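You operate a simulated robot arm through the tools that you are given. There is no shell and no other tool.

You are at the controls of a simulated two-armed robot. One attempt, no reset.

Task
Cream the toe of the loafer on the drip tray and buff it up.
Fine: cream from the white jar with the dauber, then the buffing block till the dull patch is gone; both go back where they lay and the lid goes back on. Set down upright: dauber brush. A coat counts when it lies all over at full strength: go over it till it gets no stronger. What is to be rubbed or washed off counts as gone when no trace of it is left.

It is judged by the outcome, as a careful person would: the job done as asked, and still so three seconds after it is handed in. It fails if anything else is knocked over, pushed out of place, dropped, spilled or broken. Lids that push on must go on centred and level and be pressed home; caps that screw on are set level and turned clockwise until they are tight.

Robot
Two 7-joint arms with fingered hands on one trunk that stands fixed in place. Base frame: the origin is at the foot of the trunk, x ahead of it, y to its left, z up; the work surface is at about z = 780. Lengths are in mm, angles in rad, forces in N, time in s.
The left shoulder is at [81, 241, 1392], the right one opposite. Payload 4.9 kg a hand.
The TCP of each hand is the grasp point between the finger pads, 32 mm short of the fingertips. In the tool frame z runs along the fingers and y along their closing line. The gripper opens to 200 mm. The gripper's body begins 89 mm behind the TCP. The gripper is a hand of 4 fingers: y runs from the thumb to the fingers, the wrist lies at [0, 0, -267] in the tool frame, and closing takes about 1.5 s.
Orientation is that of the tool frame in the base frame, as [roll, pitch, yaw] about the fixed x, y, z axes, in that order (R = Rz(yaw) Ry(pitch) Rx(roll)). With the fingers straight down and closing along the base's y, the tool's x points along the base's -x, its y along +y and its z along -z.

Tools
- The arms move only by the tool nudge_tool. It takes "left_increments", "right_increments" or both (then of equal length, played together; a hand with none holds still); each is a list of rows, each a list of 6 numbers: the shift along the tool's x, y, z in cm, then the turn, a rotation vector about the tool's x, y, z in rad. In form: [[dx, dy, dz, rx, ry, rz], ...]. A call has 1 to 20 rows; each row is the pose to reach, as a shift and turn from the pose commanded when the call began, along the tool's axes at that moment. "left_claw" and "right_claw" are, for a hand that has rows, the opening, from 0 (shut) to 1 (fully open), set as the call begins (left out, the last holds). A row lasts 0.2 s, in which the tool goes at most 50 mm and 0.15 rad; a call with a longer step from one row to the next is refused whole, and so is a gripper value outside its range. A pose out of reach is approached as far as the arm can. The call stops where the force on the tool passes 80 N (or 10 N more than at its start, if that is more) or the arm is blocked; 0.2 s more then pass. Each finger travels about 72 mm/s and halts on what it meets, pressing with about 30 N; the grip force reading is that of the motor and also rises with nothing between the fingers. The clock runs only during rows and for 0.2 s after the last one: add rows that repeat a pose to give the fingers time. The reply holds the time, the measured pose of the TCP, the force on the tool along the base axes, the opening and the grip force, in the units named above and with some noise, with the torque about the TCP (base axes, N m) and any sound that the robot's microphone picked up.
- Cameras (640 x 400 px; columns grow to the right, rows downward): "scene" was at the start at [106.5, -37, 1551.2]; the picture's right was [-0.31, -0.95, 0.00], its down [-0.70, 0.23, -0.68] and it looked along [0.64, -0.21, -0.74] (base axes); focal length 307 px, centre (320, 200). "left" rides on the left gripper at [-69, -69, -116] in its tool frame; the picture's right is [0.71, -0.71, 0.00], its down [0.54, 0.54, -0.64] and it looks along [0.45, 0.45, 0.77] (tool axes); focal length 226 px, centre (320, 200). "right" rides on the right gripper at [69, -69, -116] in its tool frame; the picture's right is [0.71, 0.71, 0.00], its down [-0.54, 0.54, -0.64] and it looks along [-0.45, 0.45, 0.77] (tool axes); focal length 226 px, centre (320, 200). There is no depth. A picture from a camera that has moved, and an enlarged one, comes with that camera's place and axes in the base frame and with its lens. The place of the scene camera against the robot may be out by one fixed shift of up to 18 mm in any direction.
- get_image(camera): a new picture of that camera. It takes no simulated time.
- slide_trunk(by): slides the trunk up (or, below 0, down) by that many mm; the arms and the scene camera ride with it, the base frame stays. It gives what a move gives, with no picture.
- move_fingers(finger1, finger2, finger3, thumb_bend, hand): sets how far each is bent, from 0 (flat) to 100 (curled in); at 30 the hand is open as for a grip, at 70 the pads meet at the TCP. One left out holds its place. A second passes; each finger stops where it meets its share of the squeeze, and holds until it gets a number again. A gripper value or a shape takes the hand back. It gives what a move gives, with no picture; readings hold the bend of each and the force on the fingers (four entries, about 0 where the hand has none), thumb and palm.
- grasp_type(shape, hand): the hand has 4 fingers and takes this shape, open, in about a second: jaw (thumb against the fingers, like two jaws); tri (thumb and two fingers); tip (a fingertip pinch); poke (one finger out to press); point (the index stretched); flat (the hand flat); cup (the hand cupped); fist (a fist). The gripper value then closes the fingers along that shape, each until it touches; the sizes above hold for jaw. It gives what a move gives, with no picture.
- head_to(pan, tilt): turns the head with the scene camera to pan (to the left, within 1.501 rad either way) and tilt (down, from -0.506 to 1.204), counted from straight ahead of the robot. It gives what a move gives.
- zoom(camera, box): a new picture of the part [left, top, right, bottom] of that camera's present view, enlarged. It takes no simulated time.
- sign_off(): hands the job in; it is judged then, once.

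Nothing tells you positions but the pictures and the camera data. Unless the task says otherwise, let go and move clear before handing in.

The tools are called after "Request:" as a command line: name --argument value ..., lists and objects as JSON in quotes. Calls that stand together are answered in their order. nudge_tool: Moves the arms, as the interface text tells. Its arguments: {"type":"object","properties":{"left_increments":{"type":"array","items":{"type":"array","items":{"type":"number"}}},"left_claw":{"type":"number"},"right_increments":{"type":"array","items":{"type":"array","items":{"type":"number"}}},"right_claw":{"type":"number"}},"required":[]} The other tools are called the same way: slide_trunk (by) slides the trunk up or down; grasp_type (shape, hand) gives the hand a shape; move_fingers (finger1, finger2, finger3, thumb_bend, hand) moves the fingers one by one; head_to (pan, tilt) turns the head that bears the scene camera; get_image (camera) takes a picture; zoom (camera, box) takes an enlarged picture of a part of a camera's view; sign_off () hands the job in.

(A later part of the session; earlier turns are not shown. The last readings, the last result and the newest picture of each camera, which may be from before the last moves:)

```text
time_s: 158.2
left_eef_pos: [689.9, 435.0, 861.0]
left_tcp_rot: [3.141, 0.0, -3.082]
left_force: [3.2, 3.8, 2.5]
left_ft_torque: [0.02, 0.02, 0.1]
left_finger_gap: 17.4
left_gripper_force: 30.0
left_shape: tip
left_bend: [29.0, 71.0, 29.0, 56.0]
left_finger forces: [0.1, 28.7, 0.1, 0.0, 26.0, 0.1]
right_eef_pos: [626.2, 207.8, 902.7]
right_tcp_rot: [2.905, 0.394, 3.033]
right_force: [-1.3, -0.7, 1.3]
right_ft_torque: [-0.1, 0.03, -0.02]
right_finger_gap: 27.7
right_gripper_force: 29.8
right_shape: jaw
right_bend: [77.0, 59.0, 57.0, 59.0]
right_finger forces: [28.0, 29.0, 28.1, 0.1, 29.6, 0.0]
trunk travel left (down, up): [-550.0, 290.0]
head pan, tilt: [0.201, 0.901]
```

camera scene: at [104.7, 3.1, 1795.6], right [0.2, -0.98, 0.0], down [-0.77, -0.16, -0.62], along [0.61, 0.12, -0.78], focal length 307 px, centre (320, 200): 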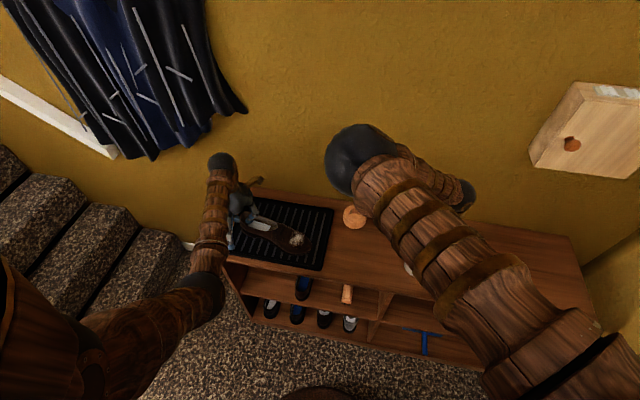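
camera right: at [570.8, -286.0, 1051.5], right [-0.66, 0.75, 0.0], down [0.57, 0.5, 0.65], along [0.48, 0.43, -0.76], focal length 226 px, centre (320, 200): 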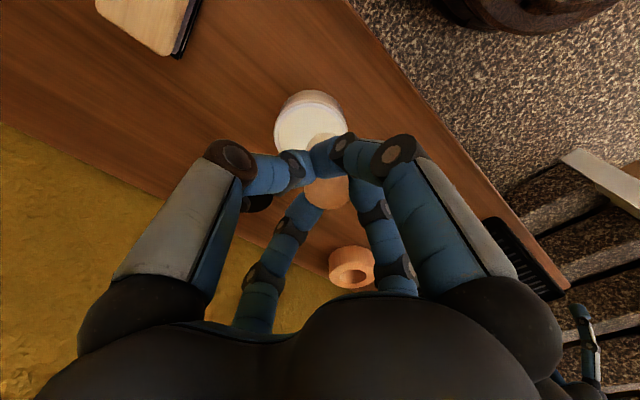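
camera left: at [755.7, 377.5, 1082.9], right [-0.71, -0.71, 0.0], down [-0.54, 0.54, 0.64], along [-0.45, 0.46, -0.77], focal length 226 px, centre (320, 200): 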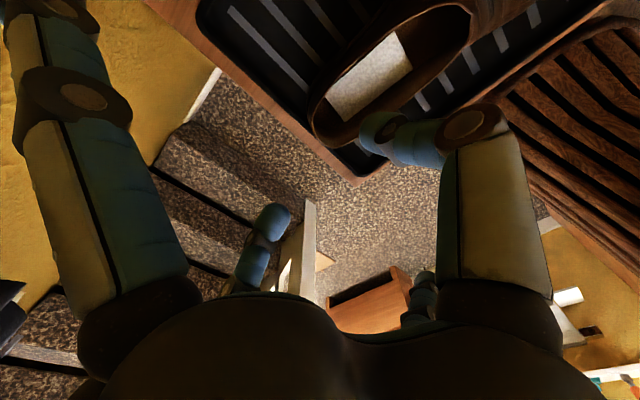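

Now across the ridge to the far side of the heel-ward half.

Request:
nudge_tool --right_increments '[[-0.9, 0, -0.1, 0, 0.1, 0], [-1.81, 0, 0.0, 0, 0.2, 0]]'

Request:
nudge_tool --right_increments '[[-1.15, 0, 0.04, 0, 0.1, 0], [-2.3, 0, 0.2, 0, 0.2, 0], [-3.4, 0, 0.5, 0, 0.3, 0], [-4.5, 0, 0.88, 0, 0.4, 0], [-4.5, 0, 0.88, 0, 0.4, 0]]'

```text
time_s: 158.8
left_eef_pos: [691.7, 435.7, 861.6]
left_tcp_rot: [-3.141, -0.001, -3.084]
left_force: [0.9, 0.7, 0.5]
left_ft_torque: [0.04, -0.01, 0.07]
left_finger_gap: 17.5
left_gripper_force: 30.6
left_shape: tip
left_bend: [29.0, 71.0, 29.0, 56.0]
left_finger forces: [0.0, 27.1, 0.0, 0.0, 26.6, 0.0]
right_eef_pos: [636.3, 211.2, 906.6]
right_tcp_rot: [2.922, 0.196, 3.094]
right_force: [0.2, 0.4, -1.3]
right_ft_torque: [-0.03, 0.04, 0.03]
right_finger_gap: 27.8
right_gripper_force: 30.2
right_shape: jaw
right_bend: [77.0, 59.0, 57.0, 59.0]
right_finger forces: [28.2, 28.9, 27.9, 0.0, 28.8, 0.1]
trunk travel left (down, up): [-550.0, 290.0]
head pan, tilt: [0.201, 0.901]
```

```text
time_s: 160.0
left_eef_pos: [689.8, 437.3, 863.2]
left_tcp_rot: [-3.14, 0.001, -3.084]
left_force: [-1.1, 3.5, 0.2]
left_ft_torque: [0.15, -0.02, 0.05]
left_finger_gap: 17.3
left_gripper_force: 29.9
left_shape: tip
left_bend: [29.0, 71.0, 29.0, 56.0]
left_finger forces: [0.0, 27.9, 0.1, 0.0, 25.3, 0.0]
right_eef_pos: [680.5, 211.3, 907.8]
right_tcp_rot: [2.924, -0.191, -3.104]
right_force: [2.5, -6.8, 7.1]
right_ft_torque: [-0.21, -0.16, -0.04]
right_finger_gap: 27.7
right_gripper_force: 29.8
right_shape: jaw
right_bend: [77.0, 59.0, 57.0, 59.0]
right_finger forces: [28.3, 27.8, 29.3, 0.1, 31.9, 0.0]
trunk travel left (down, up): [-550.0, 290.0]
head pan, tilt: [0.201, 0.901]
```

Contact on the far side. Rubbing there, including toward the toe.

Request:
nudge_tool --right_increments '[[0, -0.6, -0.03, 0, 0, 0], [0, -1.2, -0.03, 0, 0, 0], [0, -1.8, 0, 0, 0, 0], [0, -2.4, 0.03, 0, 0, 0], [0, -1.8, 0, 0, 0, 0], [0, -1.2, -0.03, 0, 0, 0], [0, -0.6, -0.03, 0, 0, 0], [0, 0, -0.03, 0, 0, 0], [0, 0.5, -0.05, 0, 0, 0], [0, 0, -0.03, 0, 0, 0], [-0.55, 0, 0, 0, 0.05, 0], [-1.1, 0, 0.05, 0, 0.1, 0], [-1.1, -0.6, 0.05, 0, 0.1, 0], [-1.1, -1.2, 0.05, 0, 0.1, 0], [-1.1, -0.6, 0.05, 0, 0.1, 0], [-1.1, 0, 0.05, 0, 0.1, 0], [-1.1, -0.6, 0.05, 0, 0.1, 0], [-1.1, -1.2, 0.05, 0, 0.1, 0]]'

```text
time_s: 163.8
left_eef_pos: [690.9, 436.5, 861.5]
left_tcp_rot: [-3.14, -0.001, -3.085]
left_force: [-0.6, 0.2, 0.0]
left_ft_torque: [-0.04, 0.0, -0.01]
left_finger_gap: 17.7
left_gripper_force: 30.1
left_shape: tip
left_bend: [29.0, 71.0, 29.0, 56.0]
left_finger forces: [0.0, 26.4, 0.0, 0.0, 27.4, 0.1]
right_eef_pos: [676.9, 196.5, 904.4]
right_tcp_rot: [2.914, -0.29, -3.081]
right_force: [-0.2, -0.4, -1.5]
right_ft_torque: [0.02, -0.02, -0.01]
right_finger_gap: 27.9
right_gripper_force: 30.5
right_shape: jaw
right_bend: [77.0, 78.0, 79.0, 59.0]
right_finger forces: [28.7, 29.8, 29.9, 0.0, 28.8, 0.1]
right hand out of reach, approached as far as the arm can: row 12, 13, 14, 15, 16, 17, 18
trunk travel left (down, up): [-550.0, 290.0]
head pan, tilt: [0.201, 0.901]
```

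The last roll was out of reach again (trunk too high). Lifting away to look at the coat.

Request:
nudge_tool --right_increments '[[1, 0, -3, 0, -0.1, 0], [2, 0, -6, 0, -0.2, 0], [3, 0, -8, 0, -0.3, 0], [3, 0, -8, 0.08, -0.3, 0], [3, 0, -8, 0.2, -0.3, 0], [3, 0, -8, 0.2, -0.3, 0]]'

Request:
get_image --camera "right"

```text
time_s: 165.2
left_eef_pos: [690.1, 436.7, 861.7]
left_tcp_rot: [3.141, -0.001, -3.084]
left_force: [-0.3, 0.0, 0.3]
left_ft_torque: [0.05, 0.01, -0.04]
left_finger_gap: 17.2
left_gripper_force: 29.9
left_shape: tip
left_bend: [29.0, 71.0, 29.0, 56.0]
left_finger forces: [0.0, 26.9, 0.0, 0.0, 28.0, 0.0]
right_eef_pos: [670.1, 177.4, 987.6]
right_tcp_rot: [3.121, 0.008, -3.118]
right_force: [0.5, 0.2, -0.5]
right_ft_torque: [-0.03, -0.01, 0.0]
right_finger_gap: 27.5
right_gripper_force: 29.9
right_shape: jaw
right_bend: [77.0, 78.0, 79.0, 59.0]
right_finger forces: [26.8, 29.6, 28.8, 0.0, 28.4, 0.0]
trunk travel left (down, up): [-550.0, 290.0]
head pan, tilt: [0.201, 0.901]
```

```text
taken
camera right: at [603.5, 105.7, 1101.1], right [-0.72, 0.69, 0.01], down [0.52, 0.54, 0.66], along [0.45, 0.48, -0.75], focal length 226 px, centre (320, 200)
```

right: 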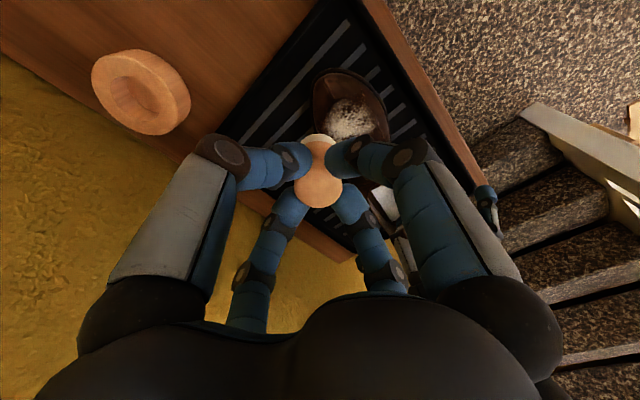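

Moving to the same close top view for comparison.

Request:
nudge_tool --right_increments '[[-2, 1.6, 0, 0, 0, 0.01], [-4, 3.2, 1, 0, 0, 0.025], [-5.5, 4.7, 3, 0.02, 0, 0.025], [-5.5, 4.7, 3, 0.02, 0, 0.025]]'

Request:
zoom --camera "right" --box '[290, 0, 450, 128]'

Request:
zoom --camera "right" --box '[325, 40, 425, 110]'

```text
time_s: 166.2
left_eef_pos: [690.5, 437.0, 861.9]
left_tcp_rot: [3.141, 0.001, -3.084]
left_force: [0.2, 0.5, 0.4]
left_ft_torque: [0.05, -0.05, 0.06]
left_finger_gap: 17.3
left_gripper_force: 29.8
left_shape: tip
left_bend: [29.0, 71.0, 29.0, 56.0]
left_finger forces: [0.0, 27.1, 0.0, 0.1, 27.4, 0.0]
right_eef_pos: [725.8, 229.0, 958.6]
right_tcp_rot: [-3.139, 0.007, 3.14]
right_force: [0.0, 0.4, -1.3]
right_ft_torque: [0.03, -0.01, 0.02]
right_finger_gap: 27.9
right_gripper_force: 30.1
right_shape: jaw
right_bend: [77.0, 78.0, 79.0, 59.0]
right_finger forces: [25.9, 29.4, 28.5, 0.0, 28.1, 0.0]
trunk travel left (down, up): [-550.0, 290.0]
head pan, tilt: [0.201, 0.901]
```

```text
3.12 times, centred on (370, 64) of right
camera zoom: at [655.8, 159.2, 1074.1], right [-0.71, 0.71, -0.01], down [0.54, 0.54, 0.65], along [0.46, 0.45, -0.76], focal length 706 px, centre (164, 625)
```

zoom: 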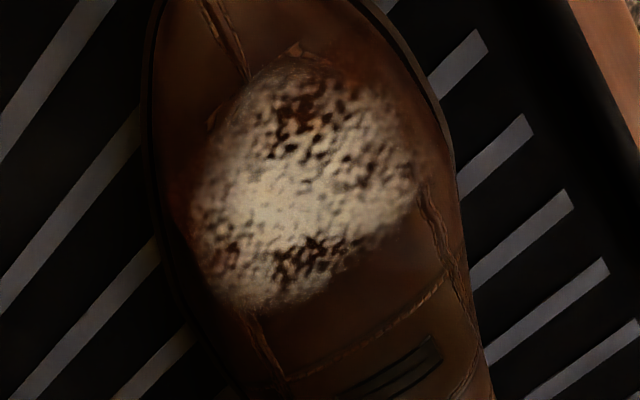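

```text
5.71 times, centred on (375, 75) of right
camera zoom: at [655.8, 159.2, 1074.1], right [-0.71, 0.71, -0.01], down [0.54, 0.54, 0.65], along [0.46, 0.45, -0.76], focal length 1292 px, centre (6, 914)
```

zoom: 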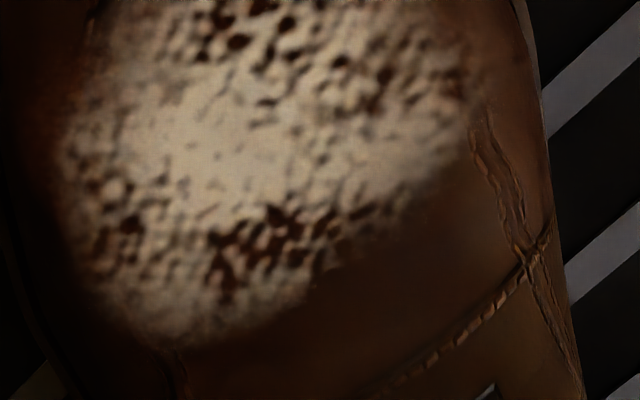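

The film now surrounds most of the patch; the far/heel-ward edge is thinnest. I'll go over that part again.

Request:
nudge_tool --right_increments '[[2, -0.9, -1, -0.1, 0.1, 0], [4.2, -1.8, 0, -0.21, 0.2, 0], [4.2, -1.8, 3, -0.21, 0.2, 0], [4.2, -1.8, 4, -0.21, 0.2, 0], [4.2, -1.8, 4, -0.21, 0.2, 0]]'

Request:
zoom --camera "right" --box '[230, 60, 410, 204]'

```text
time_s: 167.4
left_eef_pos: [690.2, 436.7, 861.1]
left_tcp_rot: [-3.141, -0.001, -3.085]
left_force: [-0.1, 1.4, 0.2]
left_ft_torque: [0.09, 0.03, 0.04]
left_finger_gap: 17.2
left_gripper_force: 29.6
left_shape: tip
left_bend: [29.0, 71.0, 29.0, 56.0]
left_finger forces: [0.0, 27.6, 0.0, 0.1, 26.9, 0.0]
right_eef_pos: [683.7, 208.7, 920.1]
right_tcp_rot: [2.93, -0.192, -3.121]
right_force: [0.7, 0.4, -0.5]
right_ft_torque: [-0.04, 0.01, 0.0]
right_finger_gap: 28.0
right_gripper_force: 29.6
right_shape: jaw
right_bend: [77.0, 78.0, 79.0, 59.0]
right_finger forces: [25.8, 29.2, 28.5, 0.0, 28.1, 0.1]
trunk travel left (down, up): [-550.0, 290.0]
head pan, tilt: [0.201, 0.901]
```

```text
2.78 times, centred on (320, 132) of right
camera zoom: at [636.1, 116.3, 1028.6], right [-0.68, 0.68, 0.28], down [0.67, 0.41, 0.63], along [0.31, 0.61, -0.73], focal length 628 px, centre (320, 389)
```

zoom: 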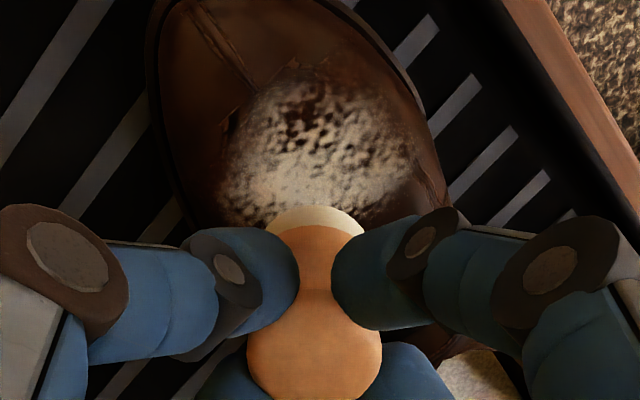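

Request:
nudge_tool --right_increments '[[0, 0, 0.4, 0, 0, 0], [0, 0, 0.7, 0, 0, 0], [0, 0, 0.9, 0, 0, 0], [0, 0, 1.0, 0, 0, 0], [0, 0, 1.0, 0, 0, 0]]'

```text
time_s: 168.6
left_eef_pos: [690.7, 436.5, 861.8]
left_tcp_rot: [3.139, -0.002, -3.084]
left_force: [0.5, 1.8, -0.4]
left_ft_torque: [0.07, 0.0, 0.0]
left_finger_gap: 17.2
left_gripper_force: 30.1
left_shape: tip
left_bend: [29.0, 71.0, 29.0, 56.0]
left_finger forces: [0.0, 27.5, 0.0, 0.1, 26.8, 0.0]
right_eef_pos: [681.1, 211.6, 909.8]
right_tcp_rot: [2.931, -0.19, -3.119]
right_force: [0.3, 0.0, 0.1]
right_ft_torque: [0.03, -0.01, -0.01]
right_finger_gap: 27.9
right_gripper_force: 29.5
right_shape: jaw
right_bend: [77.0, 78.0, 79.0, 59.0]
right_finger forces: [25.8, 29.1, 28.5, 0.1, 28.3, 0.0]
trunk travel left (down, up): [-550.0, 290.0]
head pan, tilt: [0.201, 0.901]
```

Request:
nudge_tool --right_increments '[[0, 0, 0.15, 0, 0, 0], [0, 0, 0.3, 0, 0, 0], [0, 0, 0.35, 0, 0, 0], [0, 0, 0.35, 0, 0, 0]]'

```text
time_s: 169.6
left_eef_pos: [690.2, 436.5, 862.7]
left_tcp_rot: [3.14, 0.001, -3.084]
left_force: [1.0, 6.3, 0.1]
left_ft_torque: [0.24, -0.06, 0.05]
left_finger_gap: 17.4
left_gripper_force: 29.9
left_shape: tip
left_bend: [29.0, 71.0, 29.0, 56.0]
left_finger forces: [0.0, 29.6, 0.1, 0.1, 23.9, 0.0]
right_eef_pos: [679.9, 211.2, 905.8]
right_tcp_rot: [2.927, -0.188, -3.122]
right_force: [1.4, -9.4, 15.2]
right_ft_torque: [-0.03, -0.07, -0.07]
right_finger_gap: 27.9
right_gripper_force: 30.2
right_shape: jaw
right_bend: [77.0, 78.0, 79.0, 59.0]
right_finger forces: [27.7, 29.4, 29.9, 0.0, 32.8, 0.0]
trunk travel left (down, up): [-550.0, 290.0]
head pan, tilt: [0.201, 0.901]
```

A bit firm; easing off 1.5 mm and stroking along the far side.

Request:
nudge_tool --right_increments '[[0, 0, -0.15, 0, 0, 0], [0, -0.6, -0.15, 0, 0, 0], [0, -1.2, -0.12, 0, 0, 0], [0, -1.8, -0.08, 0, 0, 0], [0, -2.4, -0.04, 0, 0, 0], [0, -3.0, 0, 0, 0, 0], [0, -2.4, -0.04, 0, 0, 0], [0, -1.8, -0.08, 0, 0, 0], [0, -1.2, -0.12, 0, 0, 0], [0, -0.6, -0.15, 0, 0, 0], [0, 0, -0.15, 0, 0, 0], [0, 0.5, -0.17, 0, 0, 0], [0, 0, -0.15, 0, 0, 0], [0, -0.6, -0.13, 0, 0, 0], [0, -1.2, -0.1, 0, 0, 0], [0, -0.6, -0.13, 0, 0, 0], [0, 0, -0.13, 0, 0, 0], [0, -0.6, -0.13, 0, 0, 0]]'

```text
time_s: 173.4
left_eef_pos: [690.7, 435.3, 860.9]
left_tcp_rot: [3.141, -0.001, -3.084]
left_force: [-0.5, 0.7, 0.4]
left_ft_torque: [0.01, 0.02, 0.02]
left_finger_gap: 17.4
left_gripper_force: 29.5
left_shape: tip
left_bend: [29.0, 71.0, 29.0, 56.0]
left_finger forces: [0.0, 26.5, 0.1, 0.1, 27.0, 0.0]
right_eef_pos: [681.2, 207.6, 905.5]
right_tcp_rot: [2.928, -0.194, -3.121]
right_force: [-0.1, 0.4, -1.5]
right_ft_torque: [-0.04, 0.03, -0.01]
right_finger_gap: 27.8
right_gripper_force: 30.1
right_shape: jaw
right_bend: [77.0, 78.0, 79.0, 59.0]
right_finger forces: [26.2, 29.8, 28.9, 0.0, 28.9, 0.0]
trunk travel left (down, up): [-550.0, 290.0]
head pan, tilt: [0.201, 0.901]
```

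Contact was lost: the toe pivots away under far-side pressure. I'll lift and look again.

Request:
nudge_tool --right_increments '[[0, 0, -2, 0, 0, 0], [-1, 0.5, -4, 0.1, -0.1, 0], [-3, 1.5, -6, 0.21, -0.2, 0], [-4.5, 2, -5, 0.21, -0.2, 0], [-4.5, 2, -5, 0.21, -0.2, 0]]'

Request:
get_image --camera "right"

Request:
zoom --camera "right" --box '[290, 0, 450, 128]'

```text
time_s: 174.6
left_eef_pos: [689.8, 436.9, 861.9]
left_tcp_rot: [-3.139, -0.001, -3.085]
left_force: [0.0, -0.6, 0.3]
left_ft_torque: [0.04, -0.03, 0.04]
left_finger_gap: 16.9
left_gripper_force: 30.1
left_shape: tip
left_bend: [29.0, 71.0, 29.0, 56.0]
left_finger forces: [0.1, 25.9, 0.0, 0.0, 26.9, 0.1]
right_eef_pos: [734.4, 217.3, 948.4]
right_tcp_rot: [-3.14, 0.007, -3.141]
right_force: [0.6, -1.1, -1.0]
right_ft_torque: [-0.01, 0.0, 0.01]
right_finger_gap: 28.1
right_gripper_force: 30.2
right_shape: jaw
right_bend: [77.0, 78.0, 79.0, 59.0]
right_finger forces: [25.9, 29.7, 28.7, 0.0, 28.8, 0.0]
trunk travel left (down, up): [-550.0, 290.0]
head pan, tilt: [0.201, 0.901]
```

```text
taken
camera right: at [665.1, 147.9, 1063.8], right [-0.71, 0.71, -0.01], down [0.54, 0.54, 0.65], along [0.46, 0.45, -0.76], focal length 226 px, centre (320, 200)
```

right: 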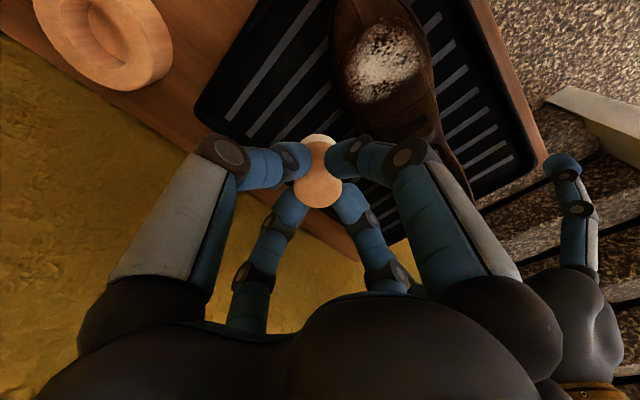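

```text
3.12 times, centred on (370, 64) of right
camera zoom: at [665.1, 147.9, 1063.8], right [-0.71, 0.71, -0.01], down [0.54, 0.54, 0.65], along [0.46, 0.45, -0.76], focal length 706 px, centre (164, 625)
```

zoom: 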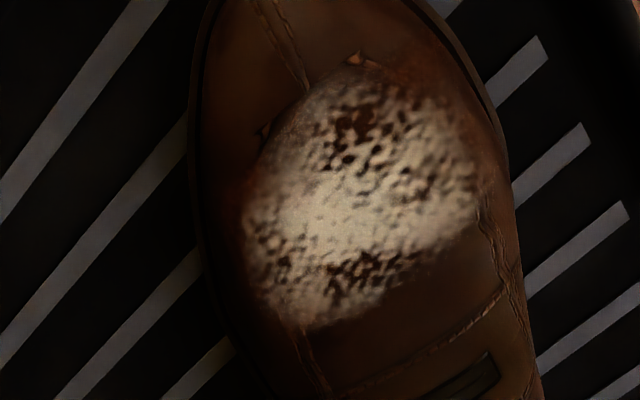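

The coat film now rings the patch, but the shoe needs a firmer hold before more rubbing. I'll move the right hand aside, release the heel wall and regrip the whole heel with all four fingers turned 45°.

Request:
nudge_tool --right_increments '[[1, -3, -3, 0, 0, 0], [2.5, -7, -5, 0, 0, 0], [4, -11, -5, 0, 0, 0], [6, -15, -5, 0, 0, 0], [8, -19, -5, 0, 0, 0], [9, -22, -5, 0, 0, 0]]' --left_increments '[[0, 0, 0, 0, 0, 0], [0, 0, 0, 0, 0, 0], [0, 0, 0, 0, 0, 0], [0, 0, 0, 0, 0, 0], [0, 0, 0, 0, 0, 0], [0, 0, 0, 0, 0, 0]]' --left_claw 0.4

Request:
nudge_tool --left_increments '[[0, 0, -2, 0, 0, 0], [0, 0, -6, 0, 0, 0], [0, 0, -10, 0, 0, 0], [0, -1.5, -12, 0, 0, 0], [0, -3, -12, 0, 0, 0], [0, -3, -12, 0, 0, 0]]'

Request:
grasp_type --shape "jaw" --hand "left"

Request:
nudge_tool --left_increments '[[0, 0, 0, 0, 0, -0.13], [0, 0, 0, 0, 0, -0.26], [0, 0, 0, 0, 0, -0.39], [0, 0, 0, 0, 0, -0.52], [0, 0, 0, 0, 0, -0.65], [0, 0, 0, 0, 0, -0.7], [0, 0, 0, 0, 0, -0.7]]' --left_claw 0.6

Request:
get_image --camera "left"

Request:
zoom --camera "scene" --box '[200, 140, 360, 280]'

```text
time_s: 176.0
left_eef_pos: [691.1, 437.2, 862.3]
left_tcp_rot: [-3.141, -0.002, -3.085]
left_force: [0.6, -1.1, 0.2]
left_ft_torque: [0.01, 0.01, 0.0]
left_finger_gap: 79.4
left_gripper_force: 0.0
left_shape: tip
left_bend: [16.0, 43.0, 16.0, 41.0]
left_finger forces: [0.1, 0.1, 0.0, 0.0, 0.0, 0.0]
right_eef_pos: [644.1, -5.5, 998.5]
right_tcp_rot: [3.141, 0.006, -3.141]
right_force: [0.5, 0.7, -1.0]
right_ft_torque: [0.06, 0.01, 0.02]
right_finger_gap: 27.9
right_gripper_force: 30.1
right_shape: jaw
right_bend: [77.0, 78.0, 79.0, 59.0]
right_finger forces: [25.3, 28.3, 28.8, 0.0, 28.4, 0.0]
trunk travel left (down, up): [-550.0, 290.0]
head pan, tilt: [0.201, 0.901]
```

```text
time_s: 177.4
left_eef_pos: [692.4, 409.5, 983.2]
left_tcp_rot: [3.141, -0.001, -3.083]
left_force: [0.5, 0.9, 0.1]
left_ft_torque: [0.02, 0.01, -0.03]
left_finger_gap: 79.6
left_gripper_force: 0.1
left_shape: tip
left_bend: [16.0, 43.0, 16.0, 41.0]
left_finger forces: [0.0, 0.0, 0.0, 0.0, 0.0, 0.0]
right_eef_pos: [644.3, -4.1, 999.0]
right_tcp_rot: [3.141, 0.007, 3.141]
right_force: [0.1, 0.1, -0.6]
right_ft_torque: [-0.02, 0.0, -0.02]
right_finger_gap: 27.9
right_gripper_force: 30.2
right_shape: jaw
right_bend: [77.0, 78.0, 79.0, 59.0]
right_finger forces: [25.4, 28.3, 28.8, 0.0, 28.5, 0.0]
trunk travel left (down, up): [-550.0, 290.0]
head pan, tilt: [0.201, 0.901]
```

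```text
time_s: 178.3
left_eef_pos: [692.9, 407.6, 983.1]
left_tcp_rot: [3.14, -0.001, -3.085]
left_force: [-0.4, 0.6, -1.0]
left_ft_torque: [0.04, -0.02, 0.02]
left_finger_gap: 200.0
left_gripper_force: 0.0
left_shape: jaw
left_bend: [30.0, 30.0, 30.0, 30.0]
left_finger forces: [0.0, 0.1, 0.0, 0.1, 0.0, 0.0]
right_eef_pos: [644.5, -5.1, 998.3]
right_tcp_rot: [3.141, 0.007, 3.14]
right_force: [0.3, -0.1, -0.4]
right_ft_torque: [-0.02, 0.02, 0.0]
right_finger_gap: 27.7
right_gripper_force: 29.7
right_shape: jaw
right_bend: [77.0, 78.0, 79.0, 59.0]
right_finger forces: [25.4, 28.1, 28.8, 0.1, 28.4, 0.1]
trunk travel left (down, up): [-550.0, 290.0]
head pan, tilt: [0.201, 0.901]
```

```text
time_s: 179.9
left_eef_pos: [692.1, 406.8, 982.2]
left_tcp_rot: [-3.139, 0.002, -2.386]
left_force: [-0.3, -0.2, -0.6]
left_ft_torque: [0.02, 0.0, 0.0]
left_finger_gap: 120.5
left_gripper_force: 0.1
left_shape: jaw
left_bend: [34.0, 34.0, 34.0, 32.0]
left_finger forces: [0.0, 0.1, 0.1, 0.1, 0.0, 0.1]
right_eef_pos: [644.8, -6.1, 999.6]
right_tcp_rot: [-3.141, 0.007, -3.141]
right_force: [-0.2, -0.4, 0.0]
right_ft_torque: [-0.01, 0.04, -0.01]
right_finger_gap: 27.9
right_gripper_force: 29.9
right_shape: jaw
right_bend: [77.0, 78.0, 79.0, 59.0]
right_finger forces: [25.4, 28.2, 28.7, 0.0, 28.5, 0.0]
trunk travel left (down, up): [-550.0, 290.0]
head pan, tilt: [0.201, 0.901]
```

```text
taken
camera left: at [790.3, 403.8, 1098.0], right [-0.03, -1.0, 0.0], down [-0.77, 0.02, 0.64], along [-0.64, 0.02, -0.77], focal length 226 px, centre (320, 200)
```

left: 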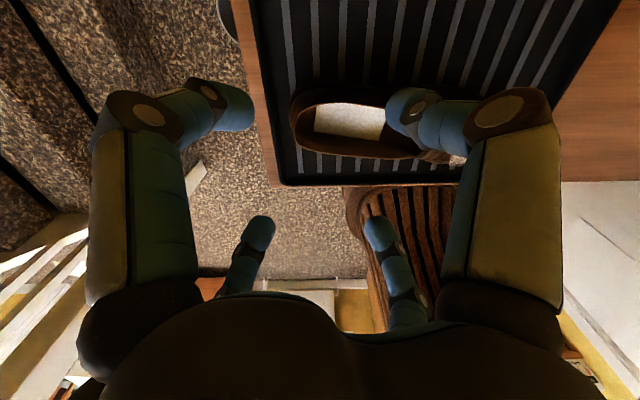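

```text
2.86 times, centred on (280, 210) of scene
camera zoom: at [105.1, 2.6, 1795.6], right [0.2, -0.98, 0.0], down [-0.77, -0.16, -0.62], along [0.61, 0.12, -0.78], focal length 878 px, centre (434, 171)
```

zoom: 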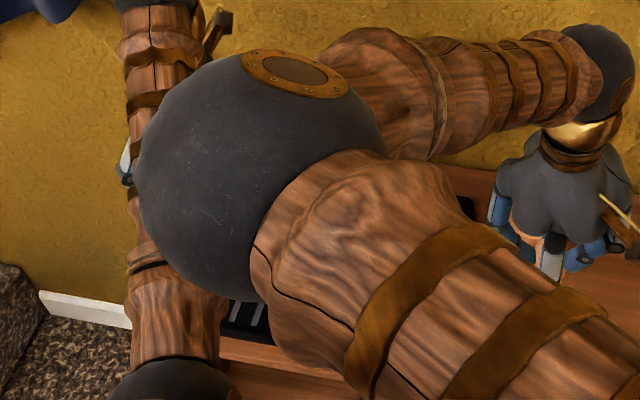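

Left hand is centred about 28 mm in front of the heel's back, fingers on the diagonals. Opening a little more and lowering around the heel.

Request:
nudge_tool --left_increments '[[0, 0, 3, 0, 0, 0], [0, 0, 6, 0, 0, 0], [0, 0, 8, 0, 0, 0], [0, 0, 8, 0, 0, 0]]' --left_claw 0.75

Request:
get_image --camera "left"

```text
time_s: 180.9
left_eef_pos: [694.0, 406.2, 902.2]
left_tcp_rot: [3.139, 0.001, -2.382]
left_force: [-0.2, -0.2, 0.1]
left_ft_torque: [-0.03, -0.02, -0.02]
left_finger_gap: 149.4
left_gripper_force: 0.1
left_shape: jaw
left_bend: [29.0, 29.0, 29.0, 26.0]
left_finger forces: [0.1, 0.0, 0.1, 0.1, 0.1, 0.0]
right_eef_pos: [644.4, -5.2, 998.4]
right_tcp_rot: [3.141, 0.007, -3.141]
right_force: [0.1, 0.4, -0.5]
right_ft_torque: [0.0, 0.01, 0.0]
right_finger_gap: 27.8
right_gripper_force: 30.4
right_shape: jaw
right_bend: [77.0, 78.0, 79.0, 59.0]
right_finger forces: [25.4, 28.1, 28.8, 0.0, 28.4, 0.0]
trunk travel left (down, up): [-550.0, 290.0]
head pan, tilt: [0.201, 0.901]
```

```text
taken
camera left: at [790.1, 404.4, 1017.7], right [-0.03, -1.0, 0.0], down [-0.77, 0.02, 0.64], along [-0.64, 0.02, -0.77], focal length 226 px, centre (320, 200)
```

left: 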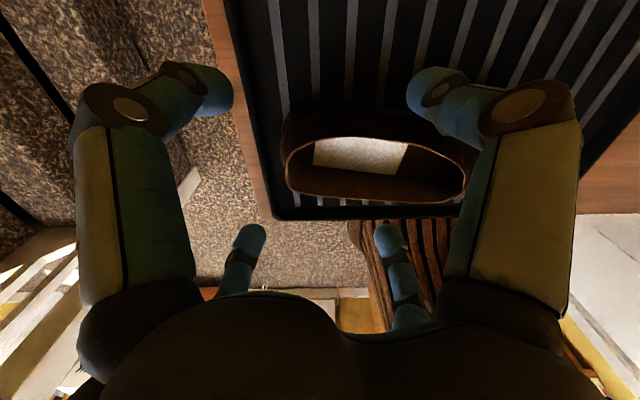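

Shifting 6 mm toward the robot to centre, then lowering to grip height.

Request:
nudge_tool --left_increments '[[0.44, 0.41, 0.5, 0, 0, 0], [0.44, 0.41, 2.5, 0, 0, 0], [0.44, 0.41, 4.5, 0, 0, 0], [0.44, 0.41, 5.8, 0, 0, 0], [0.44, 0.41, 5.8, 0, 0, 0]]'

Request:
get_image --camera "left"

```text
time_s: 182.1
left_eef_pos: [686.7, 406.7, 842.8]
left_tcp_rot: [3.141, 0.001, -2.383]
left_force: [0.2, 0.7, 0.6]
left_ft_torque: [0.01, 0.0, -0.03]
left_finger_gap: 149.7
left_gripper_force: 0.1
left_shape: jaw
left_bend: [29.0, 29.0, 29.0, 26.0]
left_finger forces: [0.0, 0.1, 0.0, 0.0, 0.0, 0.1]
right_eef_pos: [644.8, -5.7, 998.3]
right_tcp_rot: [-3.141, 0.008, 3.141]
right_force: [0.2, 0.1, -0.2]
right_ft_torque: [-0.01, -0.01, -0.01]
right_finger_gap: 27.9
right_gripper_force: 30.3
right_shape: jaw
right_bend: [77.0, 78.0, 79.0, 59.0]
right_finger forces: [25.4, 28.2, 28.8, 0.1, 28.4, 0.0]
trunk travel left (down, up): [-550.0, 290.0]
head pan, tilt: [0.201, 0.901]
```

```text
taken
camera left: at [783.3, 403.7, 959.1], right [-0.03, -1.0, 0.0], down [-0.77, 0.02, 0.64], along [-0.64, 0.02, -0.77], focal length 226 px, centre (320, 200)
```

left: 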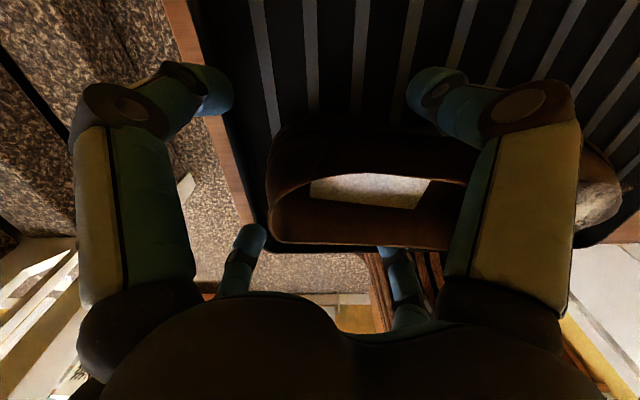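

The fingers surround the heel. Closing.

Request:
nudge_tool --left_increments '[[0, 0, 0, 0, 0, 0], [0, 0, 0, 0, 0, 0], [0, 0, 0, 0, 0, 0], [0, 0, 0, 0, 0, 0], [0, 0, 0, 0, 0, 0], [0, 0, 0, 0, 0, 0], [0, 0, 0, 0, 0, 0], [0, 0, 0, 0, 0, 0]]' --left_claw 0.0

Request:
get_image --camera "left"

```text
time_s: 183.9
left_eef_pos: [686.3, 406.0, 843.9]
left_tcp_rot: [-3.141, 0.001, -2.384]
left_force: [0.9, 5.8, 2.4]
left_ft_torque: [0.25, -0.32, 0.18]
left_finger_gap: 73.5
left_gripper_force: 29.3
left_shape: jaw
left_bend: [49.0, 55.0, 44.0, 39.0]
left_finger forces: [31.6, 29.1, 22.0, 0.0, 25.3, 0.1]
right_eef_pos: [644.9, -4.4, 999.4]
right_tcp_rot: [3.141, 0.009, -3.141]
right_force: [-0.3, -0.2, -0.4]
right_ft_torque: [0.02, 0.02, 0.0]
right_finger_gap: 27.9
right_gripper_force: 29.9
right_shape: jaw
right_bend: [77.0, 78.0, 79.0, 59.0]
right_finger forces: [25.4, 28.1, 28.8, 0.0, 28.3, 0.1]
trunk travel left (down, up): [-550.0, 290.0]
head pan, tilt: [0.201, 0.901]
```

```text
taken
camera left: at [783.2, 404.0, 959.4], right [-0.03, -1.0, 0.0], down [-0.77, 0.02, 0.64], along [-0.64, 0.02, -0.77], focal length 226 px, centre (320, 200)
```

left: 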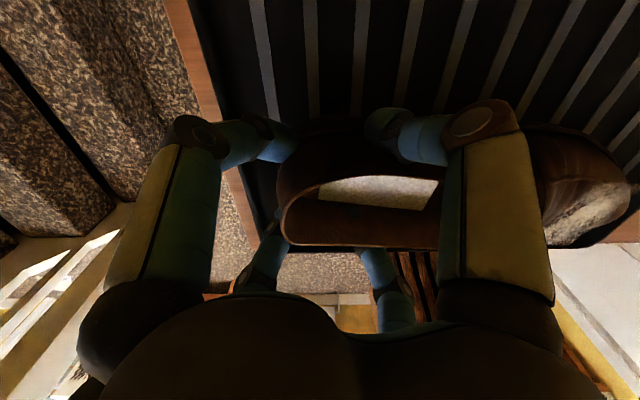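

The heel is now held on four sides. I'll check the toe's place from the reference inspection pose.

Request:
nudge_tool --right_increments '[[-0.6, 4, 0, 0, 0, 0], [-1.2, 8.5, 0, -0.07, 0, 0], [-1.8, 13, 0, -0.14, 0, 0], [-2.4, 16.5, 0.2, -0.21, 0, 0], [-2.8, 18.3, 0.5, -0.27, 0, 0], [-2.8, 18.3, 0.5, -0.27, 0, 0]]'

Request:
zoom --camera "right" --box '[230, 40, 410, 184]'

```text
time_s: 185.3
left_eef_pos: [685.4, 406.8, 843.7]
left_tcp_rot: [-3.141, 0.0, -2.383]
left_force: [1.0, 1.0, 2.8]
left_ft_torque: [0.1, -0.29, 0.08]
left_finger_gap: 73.5
left_gripper_force: 30.0
left_shape: jaw
left_bend: [49.0, 55.0, 44.0, 39.0]
left_finger forces: [30.7, 28.2, 22.6, 0.1, 24.4, 0.0]
right_eef_pos: [674.5, 178.8, 994.2]
right_tcp_rot: [2.871, 0.006, 3.141]
right_force: [-0.4, -0.1, -0.9]
right_ft_torque: [-0.01, -0.01, 0.03]
right_finger_gap: 27.8
right_gripper_force: 30.3
right_shape: jaw
right_bend: [77.0, 78.0, 79.0, 59.0]
right_finger forces: [25.4, 27.8, 28.9, 0.0, 28.2, 0.0]
trunk travel left (down, up): [-550.0, 290.0]
head pan, tilt: [0.201, 0.901]
```

```text
2.78 times, centred on (320, 112) of right
camera zoom: at [604.0, 81.7, 1086.8], right [-0.71, 0.68, 0.18], down [0.54, 0.35, 0.77], along [0.46, 0.64, -0.61], focal length 628 px, centre (320, 444)
```

zoom: 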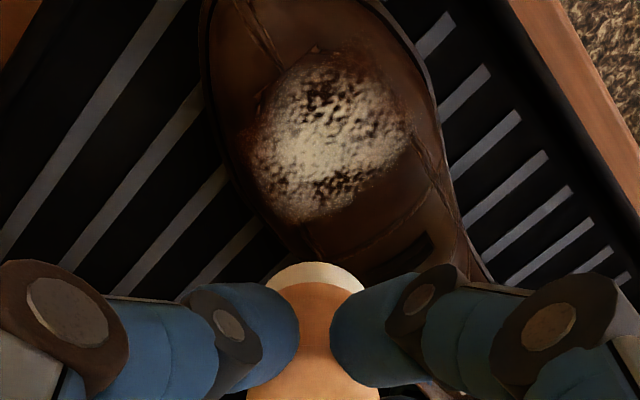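

The shoe now sits about (−21,−10) mm off at the toe and −8 mm at the heel. I'll slide and turn it back with the firmer grip.

Request:
nudge_tool --left_increments '[[-0.2, -0.05, 0, 0, 0, -0.012], [-0.4, -0.1, 0, 0, 0, -0.024], [-0.6, -0.15, 0, 0, 0, -0.036], [-0.8, -0.2, 0, 0, 0, -0.048], [-1.0, -0.25, 0, 0, 0, -0.06], [-1.0, -0.25, 0, 0, 0, -0.06]]'

Request:
zoom --camera "right" --box '[230, 40, 410, 184]'

Request:
get_image --camera "left"

```text
time_s: 186.7
left_eef_pos: [694.6, 412.5, 842.8]
left_tcp_rot: [3.141, 0.0, -2.325]
left_force: [-3.3, -2.5, 1.4]
left_ft_torque: [-0.15, -0.04, -0.3]
left_finger_gap: 70.4
left_gripper_force: 29.9
left_shape: jaw
left_bend: [50.0, 56.0, 44.0, 40.0]
left_finger forces: [25.9, 25.9, 28.3, 0.0, 20.9, 0.0]
right_eef_pos: [674.4, 177.6, 994.1]
right_tcp_rot: [2.873, 0.008, -3.141]
right_force: [0.2, 0.0, 0.3]
right_ft_torque: [-0.03, -0.01, -0.02]
right_finger_gap: 28.0
right_gripper_force: 29.7
right_shape: jaw
right_bend: [77.0, 78.0, 79.0, 59.0]
right_finger forces: [25.4, 27.9, 28.9, 0.0, 28.3, 0.0]
trunk travel left (down, up): [-550.0, 290.0]
head pan, tilt: [0.201, 0.901]
```

```text
2.78 times, centred on (320, 112) of right
camera zoom: at [603.9, 81.0, 1086.8], right [-0.71, 0.68, 0.18], down [0.54, 0.35, 0.77], along [0.46, 0.64, -0.61], focal length 628 px, centre (320, 444)
```

zoom: 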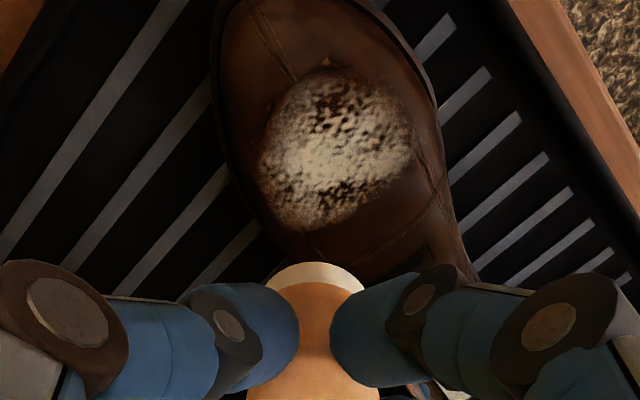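

```text
taken
camera left: at [792.0, 415.3, 959.0], right [0.03, -1.0, 0.0], down [-0.76, -0.02, 0.64], along [-0.64, -0.02, -0.77], focal length 226 px, centre (320, 200)
```

left: 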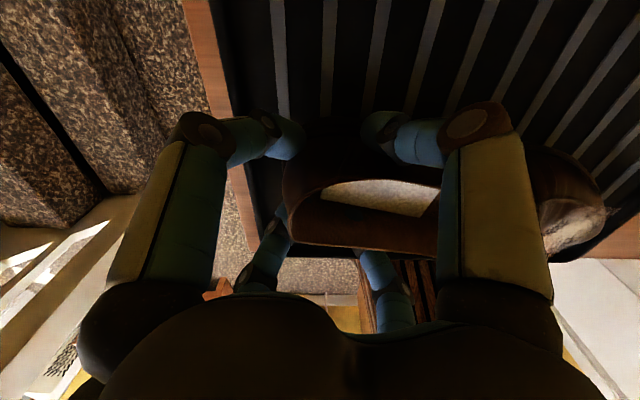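

The toe lagged because the grip is springy; turning a bit further to bring it along.

Request:
nudge_tool --left_increments '[[0, 0, 0, 0, 0, -0.02], [0, 0, 0, 0, 0, -0.04], [0, 0, 0, 0, 0, -0.06], [0, 0, 0, 0, 0, -0.08], [0, 0, 0, 0, 0, -0.08]]'

Request:
zoom --camera "right" --box '[230, 40, 410, 184]'

```text
time_s: 187.9
left_eef_pos: [696.0, 412.2, 843.4]
left_tcp_rot: [-3.142, 0.0, -2.244]
left_force: [-2.2, -0.8, 0.4]
left_ft_torque: [-0.01, -0.01, -0.4]
left_finger_gap: 69.8
left_gripper_force: 30.2
left_shape: jaw
left_bend: [50.0, 56.0, 44.0, 40.0]
left_finger forces: [25.0, 26.2, 26.1, 0.0, 20.4, 0.0]
right_eef_pos: [673.9, 178.2, 995.0]
right_tcp_rot: [2.872, 0.008, 3.14]
right_force: [0.1, -0.3, -0.4]
right_ft_torque: [0.01, 0.03, -0.02]
right_finger_gap: 28.1
right_gripper_force: 30.0
right_shape: jaw
right_bend: [77.0, 78.0, 79.0, 59.0]
right_finger forces: [25.5, 27.9, 28.9, 0.0, 28.3, 0.1]
trunk travel left (down, up): [-550.0, 290.0]
head pan, tilt: [0.201, 0.901]
```

```text
2.78 times, centred on (320, 112) of right
camera zoom: at [604.1, 81.4, 1086.7], right [-0.71, 0.68, 0.18], down [0.54, 0.35, 0.77], along [0.46, 0.64, -0.61], focal length 628 px, centre (320, 444)
```

zoom: 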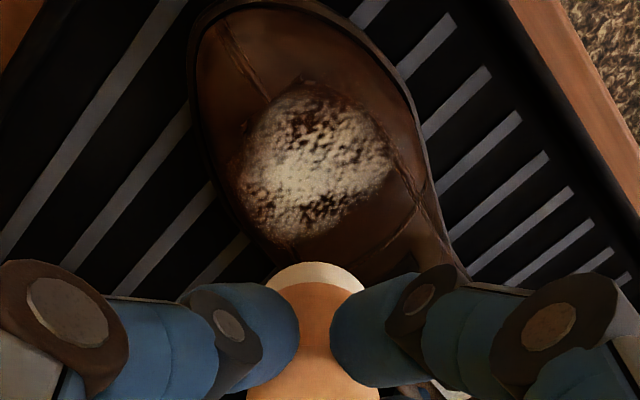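

The toe is back to within about 10 mm of its start, good enough to work. Now another full coat: near side first.

Request:
nudge_tool --right_increments '[[1, -0.4, 2, 0, -0.05, 0], [2, -0.8, 4, 0, -0.1, 0], [3, -1.2, 6, 0, -0.15, 0], [3.54, -1.59, 7.9, 0, -0.2, 0], [3.54, -1.59, 9.0, 0, -0.2, 0], [3.54, -1.59, 9.0, 0, -0.2, 0]]'

Request:
zoom --camera "right" --box '[230, 60, 410, 204]'

```text
time_s: 189.3
left_eef_pos: [695.5, 413.2, 842.5]
left_tcp_rot: [3.141, 0.001, -2.243]
left_force: [-2.1, 0.2, 0.1]
left_ft_torque: [0.1, -0.19, -0.26]
left_finger_gap: 70.1
left_gripper_force: 29.9
left_shape: jaw
left_bend: [50.0, 79.0, 44.0, 40.0]
left_finger forces: [25.6, 25.9, 23.5, 0.1, 22.1, 0.0]
right_eef_pos: [638.7, 188.0, 901.3]
right_tcp_rot: [2.866, 0.202, 3.088]
right_force: [-0.3, -0.1, 1.2]
right_ft_torque: [0.03, -0.02, 0.0]
right_finger_gap: 28.1
right_gripper_force: 30.4
right_shape: jaw
right_bend: [77.0, 78.0, 79.0, 59.0]
right_finger forces: [25.6, 27.7, 29.2, 0.0, 28.0, 0.0]
trunk travel left (down, up): [-550.0, 290.0]
head pan, tilt: [0.201, 0.901]
```

```text
2.78 times, centred on (320, 132) of right
camera zoom: at [546.8, 95.1, 978.0], right [-0.69, 0.72, 0.05], down [0.4, 0.33, 0.86], along [0.6, 0.61, -0.51], focal length 628 px, centre (320, 389)
```

zoom: 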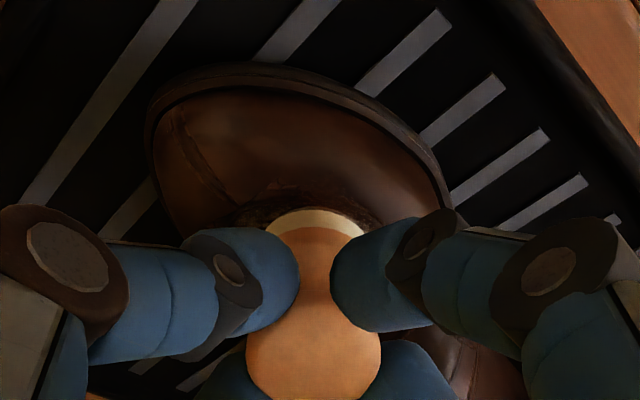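

Just touching. Rubbing long strokes on the near side.

Request:
nudge_tool --right_increments '[[0, -0.6, 0.08, 0, 0, 0], [0, -1.2, 0.1, 0, 0, 0], [0, -1.8, 0.13, 0, 0, 0], [0, -1.2, 0.1, 0, 0, 0], [0, -0.6, 0.09, 0, 0, 0], [0, 0, 0.09, 0, 0, 0], [0, 0.6, 0.1, 0, 0, 0], [0, 1.2, 0.12, 0.03, 0, 0], [0, 1.8, 0.14, 0.05, 0, 0], [0, 2.4, 0.16, 0.06, 0, 0], [0, 1.8, 0.14, 0.05, 0, 0], [0, 1.2, 0.12, 0.03, 0, 0], [0, 0.6, 0.1, 0, 0, 0], [0, 0, 0.09, 0, 0, 0], [0, -0.6, 0.09, 0, 0, 0], [0, -1.2, 0.1, 0, 0, 0], [0, -1.8, 0.13, 0, 0, 0], [0, -1.2, 0.1, 0, 0, 0], [0, -0.6, 0.09, 0, 0, 0], [0, 0, 0.09, 0, 0, 0]]'

```text
time_s: 193.5
left_eef_pos: [695.3, 412.2, 843.8]
left_tcp_rot: [-3.141, -0.001, -2.245]
left_force: [-0.7, 1.4, -0.2]
left_ft_torque: [-0.07, -0.08, -0.17]
left_finger_gap: 69.8
left_gripper_force: 30.5
left_shape: jaw
left_bend: [50.0, 79.0, 44.0, 40.0]
left_finger forces: [24.9, 26.1, 25.1, 0.0, 22.9, 0.0]
right_eef_pos: [638.1, 188.1, 901.5]
right_tcp_rot: [2.866, 0.199, 3.085]
right_force: [0.0, -0.4, -0.4]
right_ft_torque: [0.0, 0.05, -0.02]
right_finger_gap: 27.8
right_gripper_force: 29.8
right_shape: jaw
right_bend: [77.0, 78.0, 79.0, 59.0]
right_finger forces: [25.7, 26.0, 29.3, 0.0, 27.7, 0.1]
trunk travel left (down, up): [-550.0, 290.0]
head pan, tilt: [0.201, 0.901]
```

Contact faded as the toe moved outward; pressing slightly deeper and repeating with rolls to the nearer side.

Request:
nudge_tool --right_increments '[[0, 0, 0.2, 0, 0, 0], [0, -0.6, 0.25, 0, 0, 0], [0, -1.2, 0.25, 0, 0, 0], [0, -1.8, 0.27, 0, 0, 0], [0, -1.2, 0.25, 0, 0, 0], [0, -0.6, 0.25, 0, 0, 0], [0, 0, 0.25, 0, 0, 0], [0, 0.6, 0.25, 0, 0, 0], [0, 1.2, 0.25, 0.03, 0, 0], [0, 1.8, 0.25, 0.05, 0, 0], [0, 1.2, 0.25, 0.03, 0, 0], [0, 0.6, 0.25, 0, 0, 0], [0, 0, 0.25, 0, 0, 0]]'

```text
time_s: 196.3
left_eef_pos: [694.3, 412.3, 843.3]
left_tcp_rot: [-3.141, -0.001, -2.246]
left_force: [0.2, 0.1, 0.4]
left_ft_torque: [0.09, -0.25, -0.1]
left_finger_gap: 70.0
left_gripper_force: 29.9
left_shape: jaw
left_bend: [50.0, 79.0, 44.0, 40.0]
left_finger forces: [25.4, 26.3, 22.6, 0.0, 23.5, 0.0]
right_eef_pos: [638.0, 187.9, 900.5]
right_tcp_rot: [2.865, 0.199, 3.088]
right_force: [-0.9, 0.2, 5.3]
right_ft_torque: [0.04, -0.05, 0.02]
right_finger_gap: 28.0
right_gripper_force: 29.9
right_shape: jaw
right_bend: [77.0, 59.0, 79.0, 59.0]
right_finger forces: [26.5, 26.5, 30.2, 0.0, 27.7, 0.0]
trunk travel left (down, up): [-550.0, 290.0]
head pan, tilt: [0.201, 0.901]
```

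Good, 5 N held. Now further over to the near side (lifting slightly during the roll), then strokes.

Request:
nudge_tool --right_increments '[[0, 0, -0.4, 0, 0, 0], [0.9, 0, -0.3, 0, -0.1, 0], [1.79, 0, -0.1, 0, -0.2, 0], [1.79, 0, 0.35, 0, -0.2, 0], [1.79, -0.6, 0.38, 0, -0.2, 0], [1.79, -1.2, 0.38, 0, -0.2, 0], [1.79, -1.7, 0.4, 0, -0.2, 0], [1.79, -1.2, 0.38, 0, -0.2, 0], [1.79, -0.6, 0.38, 0, -0.2, 0], [1.79, 0, 0.38, 0, -0.2, 0], [1.79, 0.6, 0.38, 0, -0.2, 0], [1.79, 1.2, 0.38, 0, -0.2, 0], [1.79, 1.7, 0.38, 0, -0.2, 0], [1.79, 1.2, 0.38, 0, -0.2, 0], [1.79, 0.6, 0.38, 0, -0.2, 0], [1.79, 0, 0.38, 0, -0.2, 0]]'

```text
time_s: 199.9
left_eef_pos: [693.3, 412.7, 842.2]
left_tcp_rot: [3.139, 0.0, -2.245]
left_force: [-1.6, -1.3, 12.0]
left_ft_torque: [0.0, 0.21, -0.13]
left_finger_gap: 70.1
left_gripper_force: 29.7
left_shape: jaw
left_bend: [50.0, 80.0, 44.0, 40.0]
left_finger forces: [24.8, 33.1, 26.9, 0.0, 25.0, 0.0]
right_eef_pos: [655.2, 166.0, 906.4]
right_tcp_rot: [2.822, 0.395, 2.946]
right_force: [0.5, 1.2, -0.4]
right_ft_torque: [-0.01, 0.01, 0.02]
right_finger_gap: 27.9
right_gripper_force: 30.4
right_shape: jaw
right_bend: [77.0, 59.0, 79.0, 59.0]
right_finger forces: [26.0, 25.2, 29.6, 0.0, 27.8, 0.0]
trunk travel left (down, up): [-550.0, 290.0]
head pan, tilt: [0.201, 0.901]
stopped in row 16 (right hand): the arm was blocked; the commanded pose is now the measured one
```

Blocked again – probably the right elbow meeting the left arm. Lifting clear and checking.

Request:
nudge_tool --right_increments '[[0, 0, -2, 0, 0, 0], [-1.5, -1, -5, 0, 0.1, 0], [-3, -3, -8, 0.05, 0.2, 0], [-4.5, -5, -9, 0.1, 0.3, 0], [-6, -7, -9, 0.2, 0.4, 0], [-6, -7, -9, 0.27, 0.4, 0]]'

Request:
get_image --camera "scene"

Request:
get_image --camera "right"

```text
time_s: 201.3
left_eef_pos: [691.7, 413.9, 842.4]
left_tcp_rot: [-3.142, 0.0, -2.242]
left_force: [2.5, 2.7, 15.2]
left_ft_torque: [0.24, 0.15, -0.05]
left_finger_gap: 70.1
left_gripper_force: 30.1
left_shape: jaw
left_bend: [50.0, 79.0, 45.0, 40.0]
left_finger forces: [25.6, 34.3, 24.5, 0.1, 26.2, 0.0]
right_eef_pos: [665.1, 67.6, 989.0]
right_tcp_rot: [3.114, 0.003, 3.02]
right_force: [-0.3, -0.6, -0.7]
right_ft_torque: [-0.04, -0.02, -0.03]
right_finger_gap: 28.0
right_gripper_force: 29.2
right_shape: jaw
right_bend: [77.0, 59.0, 79.0, 59.0]
right_finger forces: [26.0, 24.8, 29.7, 0.0, 26.9, 0.0]
trunk travel left (down, up): [-550.0, 290.0]
head pan, tilt: [0.201, 0.901]
```

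```text
taken
camera scene: at [102.4, 2.7, 1795.8], right [0.2, -0.98, 0.0], down [-0.77, -0.16, -0.62], along [0.61, 0.12, -0.78], focal length 307 px, centre (320, 200)
```

scene: 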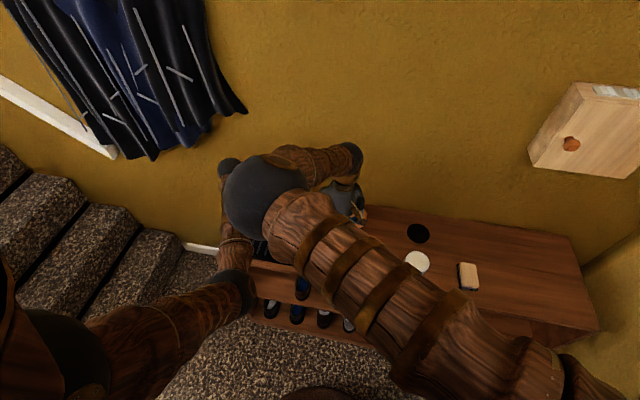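

```text
taken
camera right: at [588.2, 4.5, 1101.0], right [-0.62, 0.79, 0.02], down [0.6, 0.45, 0.66], along [0.51, 0.42, -0.75], focal length 226 px, centre (320, 200)
```

right: 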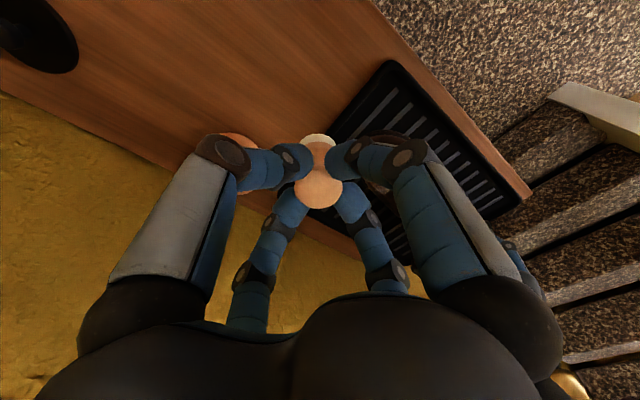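

The right elbow crowds the left arm at steep near-side rolls; that side already has several passes, so I'll finish with the ridge and far side. Re-measuring from the inspection pose.

Request:
nudge_tool --right_increments '[[0.1, 3.5, -0.3, -0.06, 0, -0.04], [0.2, 7, -0.5, -0.12, 0, -0.08], [0.35, 10, -0.5, -0.18, 0, -0.12], [0.45, 11.1, -0.5, -0.245, 0, -0.12], [0.45, 11.1, -0.5, -0.245, 0, -0.12]]'

Request:
zoom --camera "right" --box '[230, 40, 410, 184]'

```text
time_s: 202.5
left_eef_pos: [692.5, 414.6, 842.6]
left_tcp_rot: [3.141, 0.001, -2.243]
left_force: [2.1, 5.2, 17.9]
left_ft_torque: [0.32, 0.13, -0.05]
left_finger_gap: 70.1
left_gripper_force: 29.5
left_shape: jaw
left_bend: [50.0, 79.0, 45.0, 40.0]
left_finger forces: [26.4, 35.0, 24.7, 0.1, 26.3, 0.0]
right_eef_pos: [675.7, 178.0, 995.7]
right_tcp_rot: [2.866, 0.024, 3.138]
right_force: [0.5, 0.3, -0.8]
right_ft_torque: [0.01, -0.02, -0.02]
right_finger_gap: 27.7
right_gripper_force: 30.0
right_shape: jaw
right_bend: [77.0, 59.0, 79.0, 59.0]
right_finger forces: [25.9, 24.7, 29.8, 0.0, 26.9, 0.1]
trunk travel left (down, up): [-550.0, 290.0]
head pan, tilt: [0.201, 0.901]
```

```text
2.78 times, centred on (320, 112) of right
camera zoom: at [604.7, 81.0, 1086.7], right [-0.71, 0.68, 0.18], down [0.53, 0.35, 0.78], along [0.47, 0.64, -0.6], focal length 628 px, centre (320, 444)
```

zoom: 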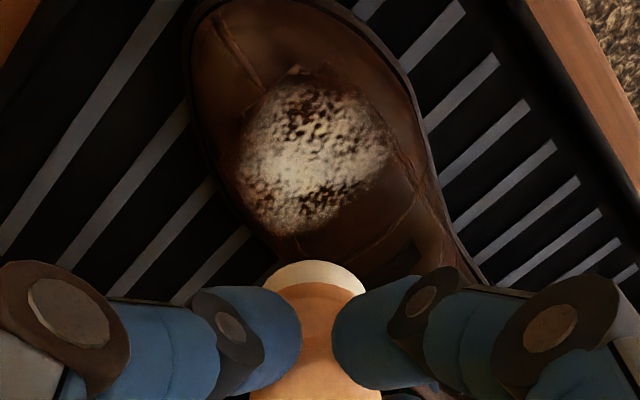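

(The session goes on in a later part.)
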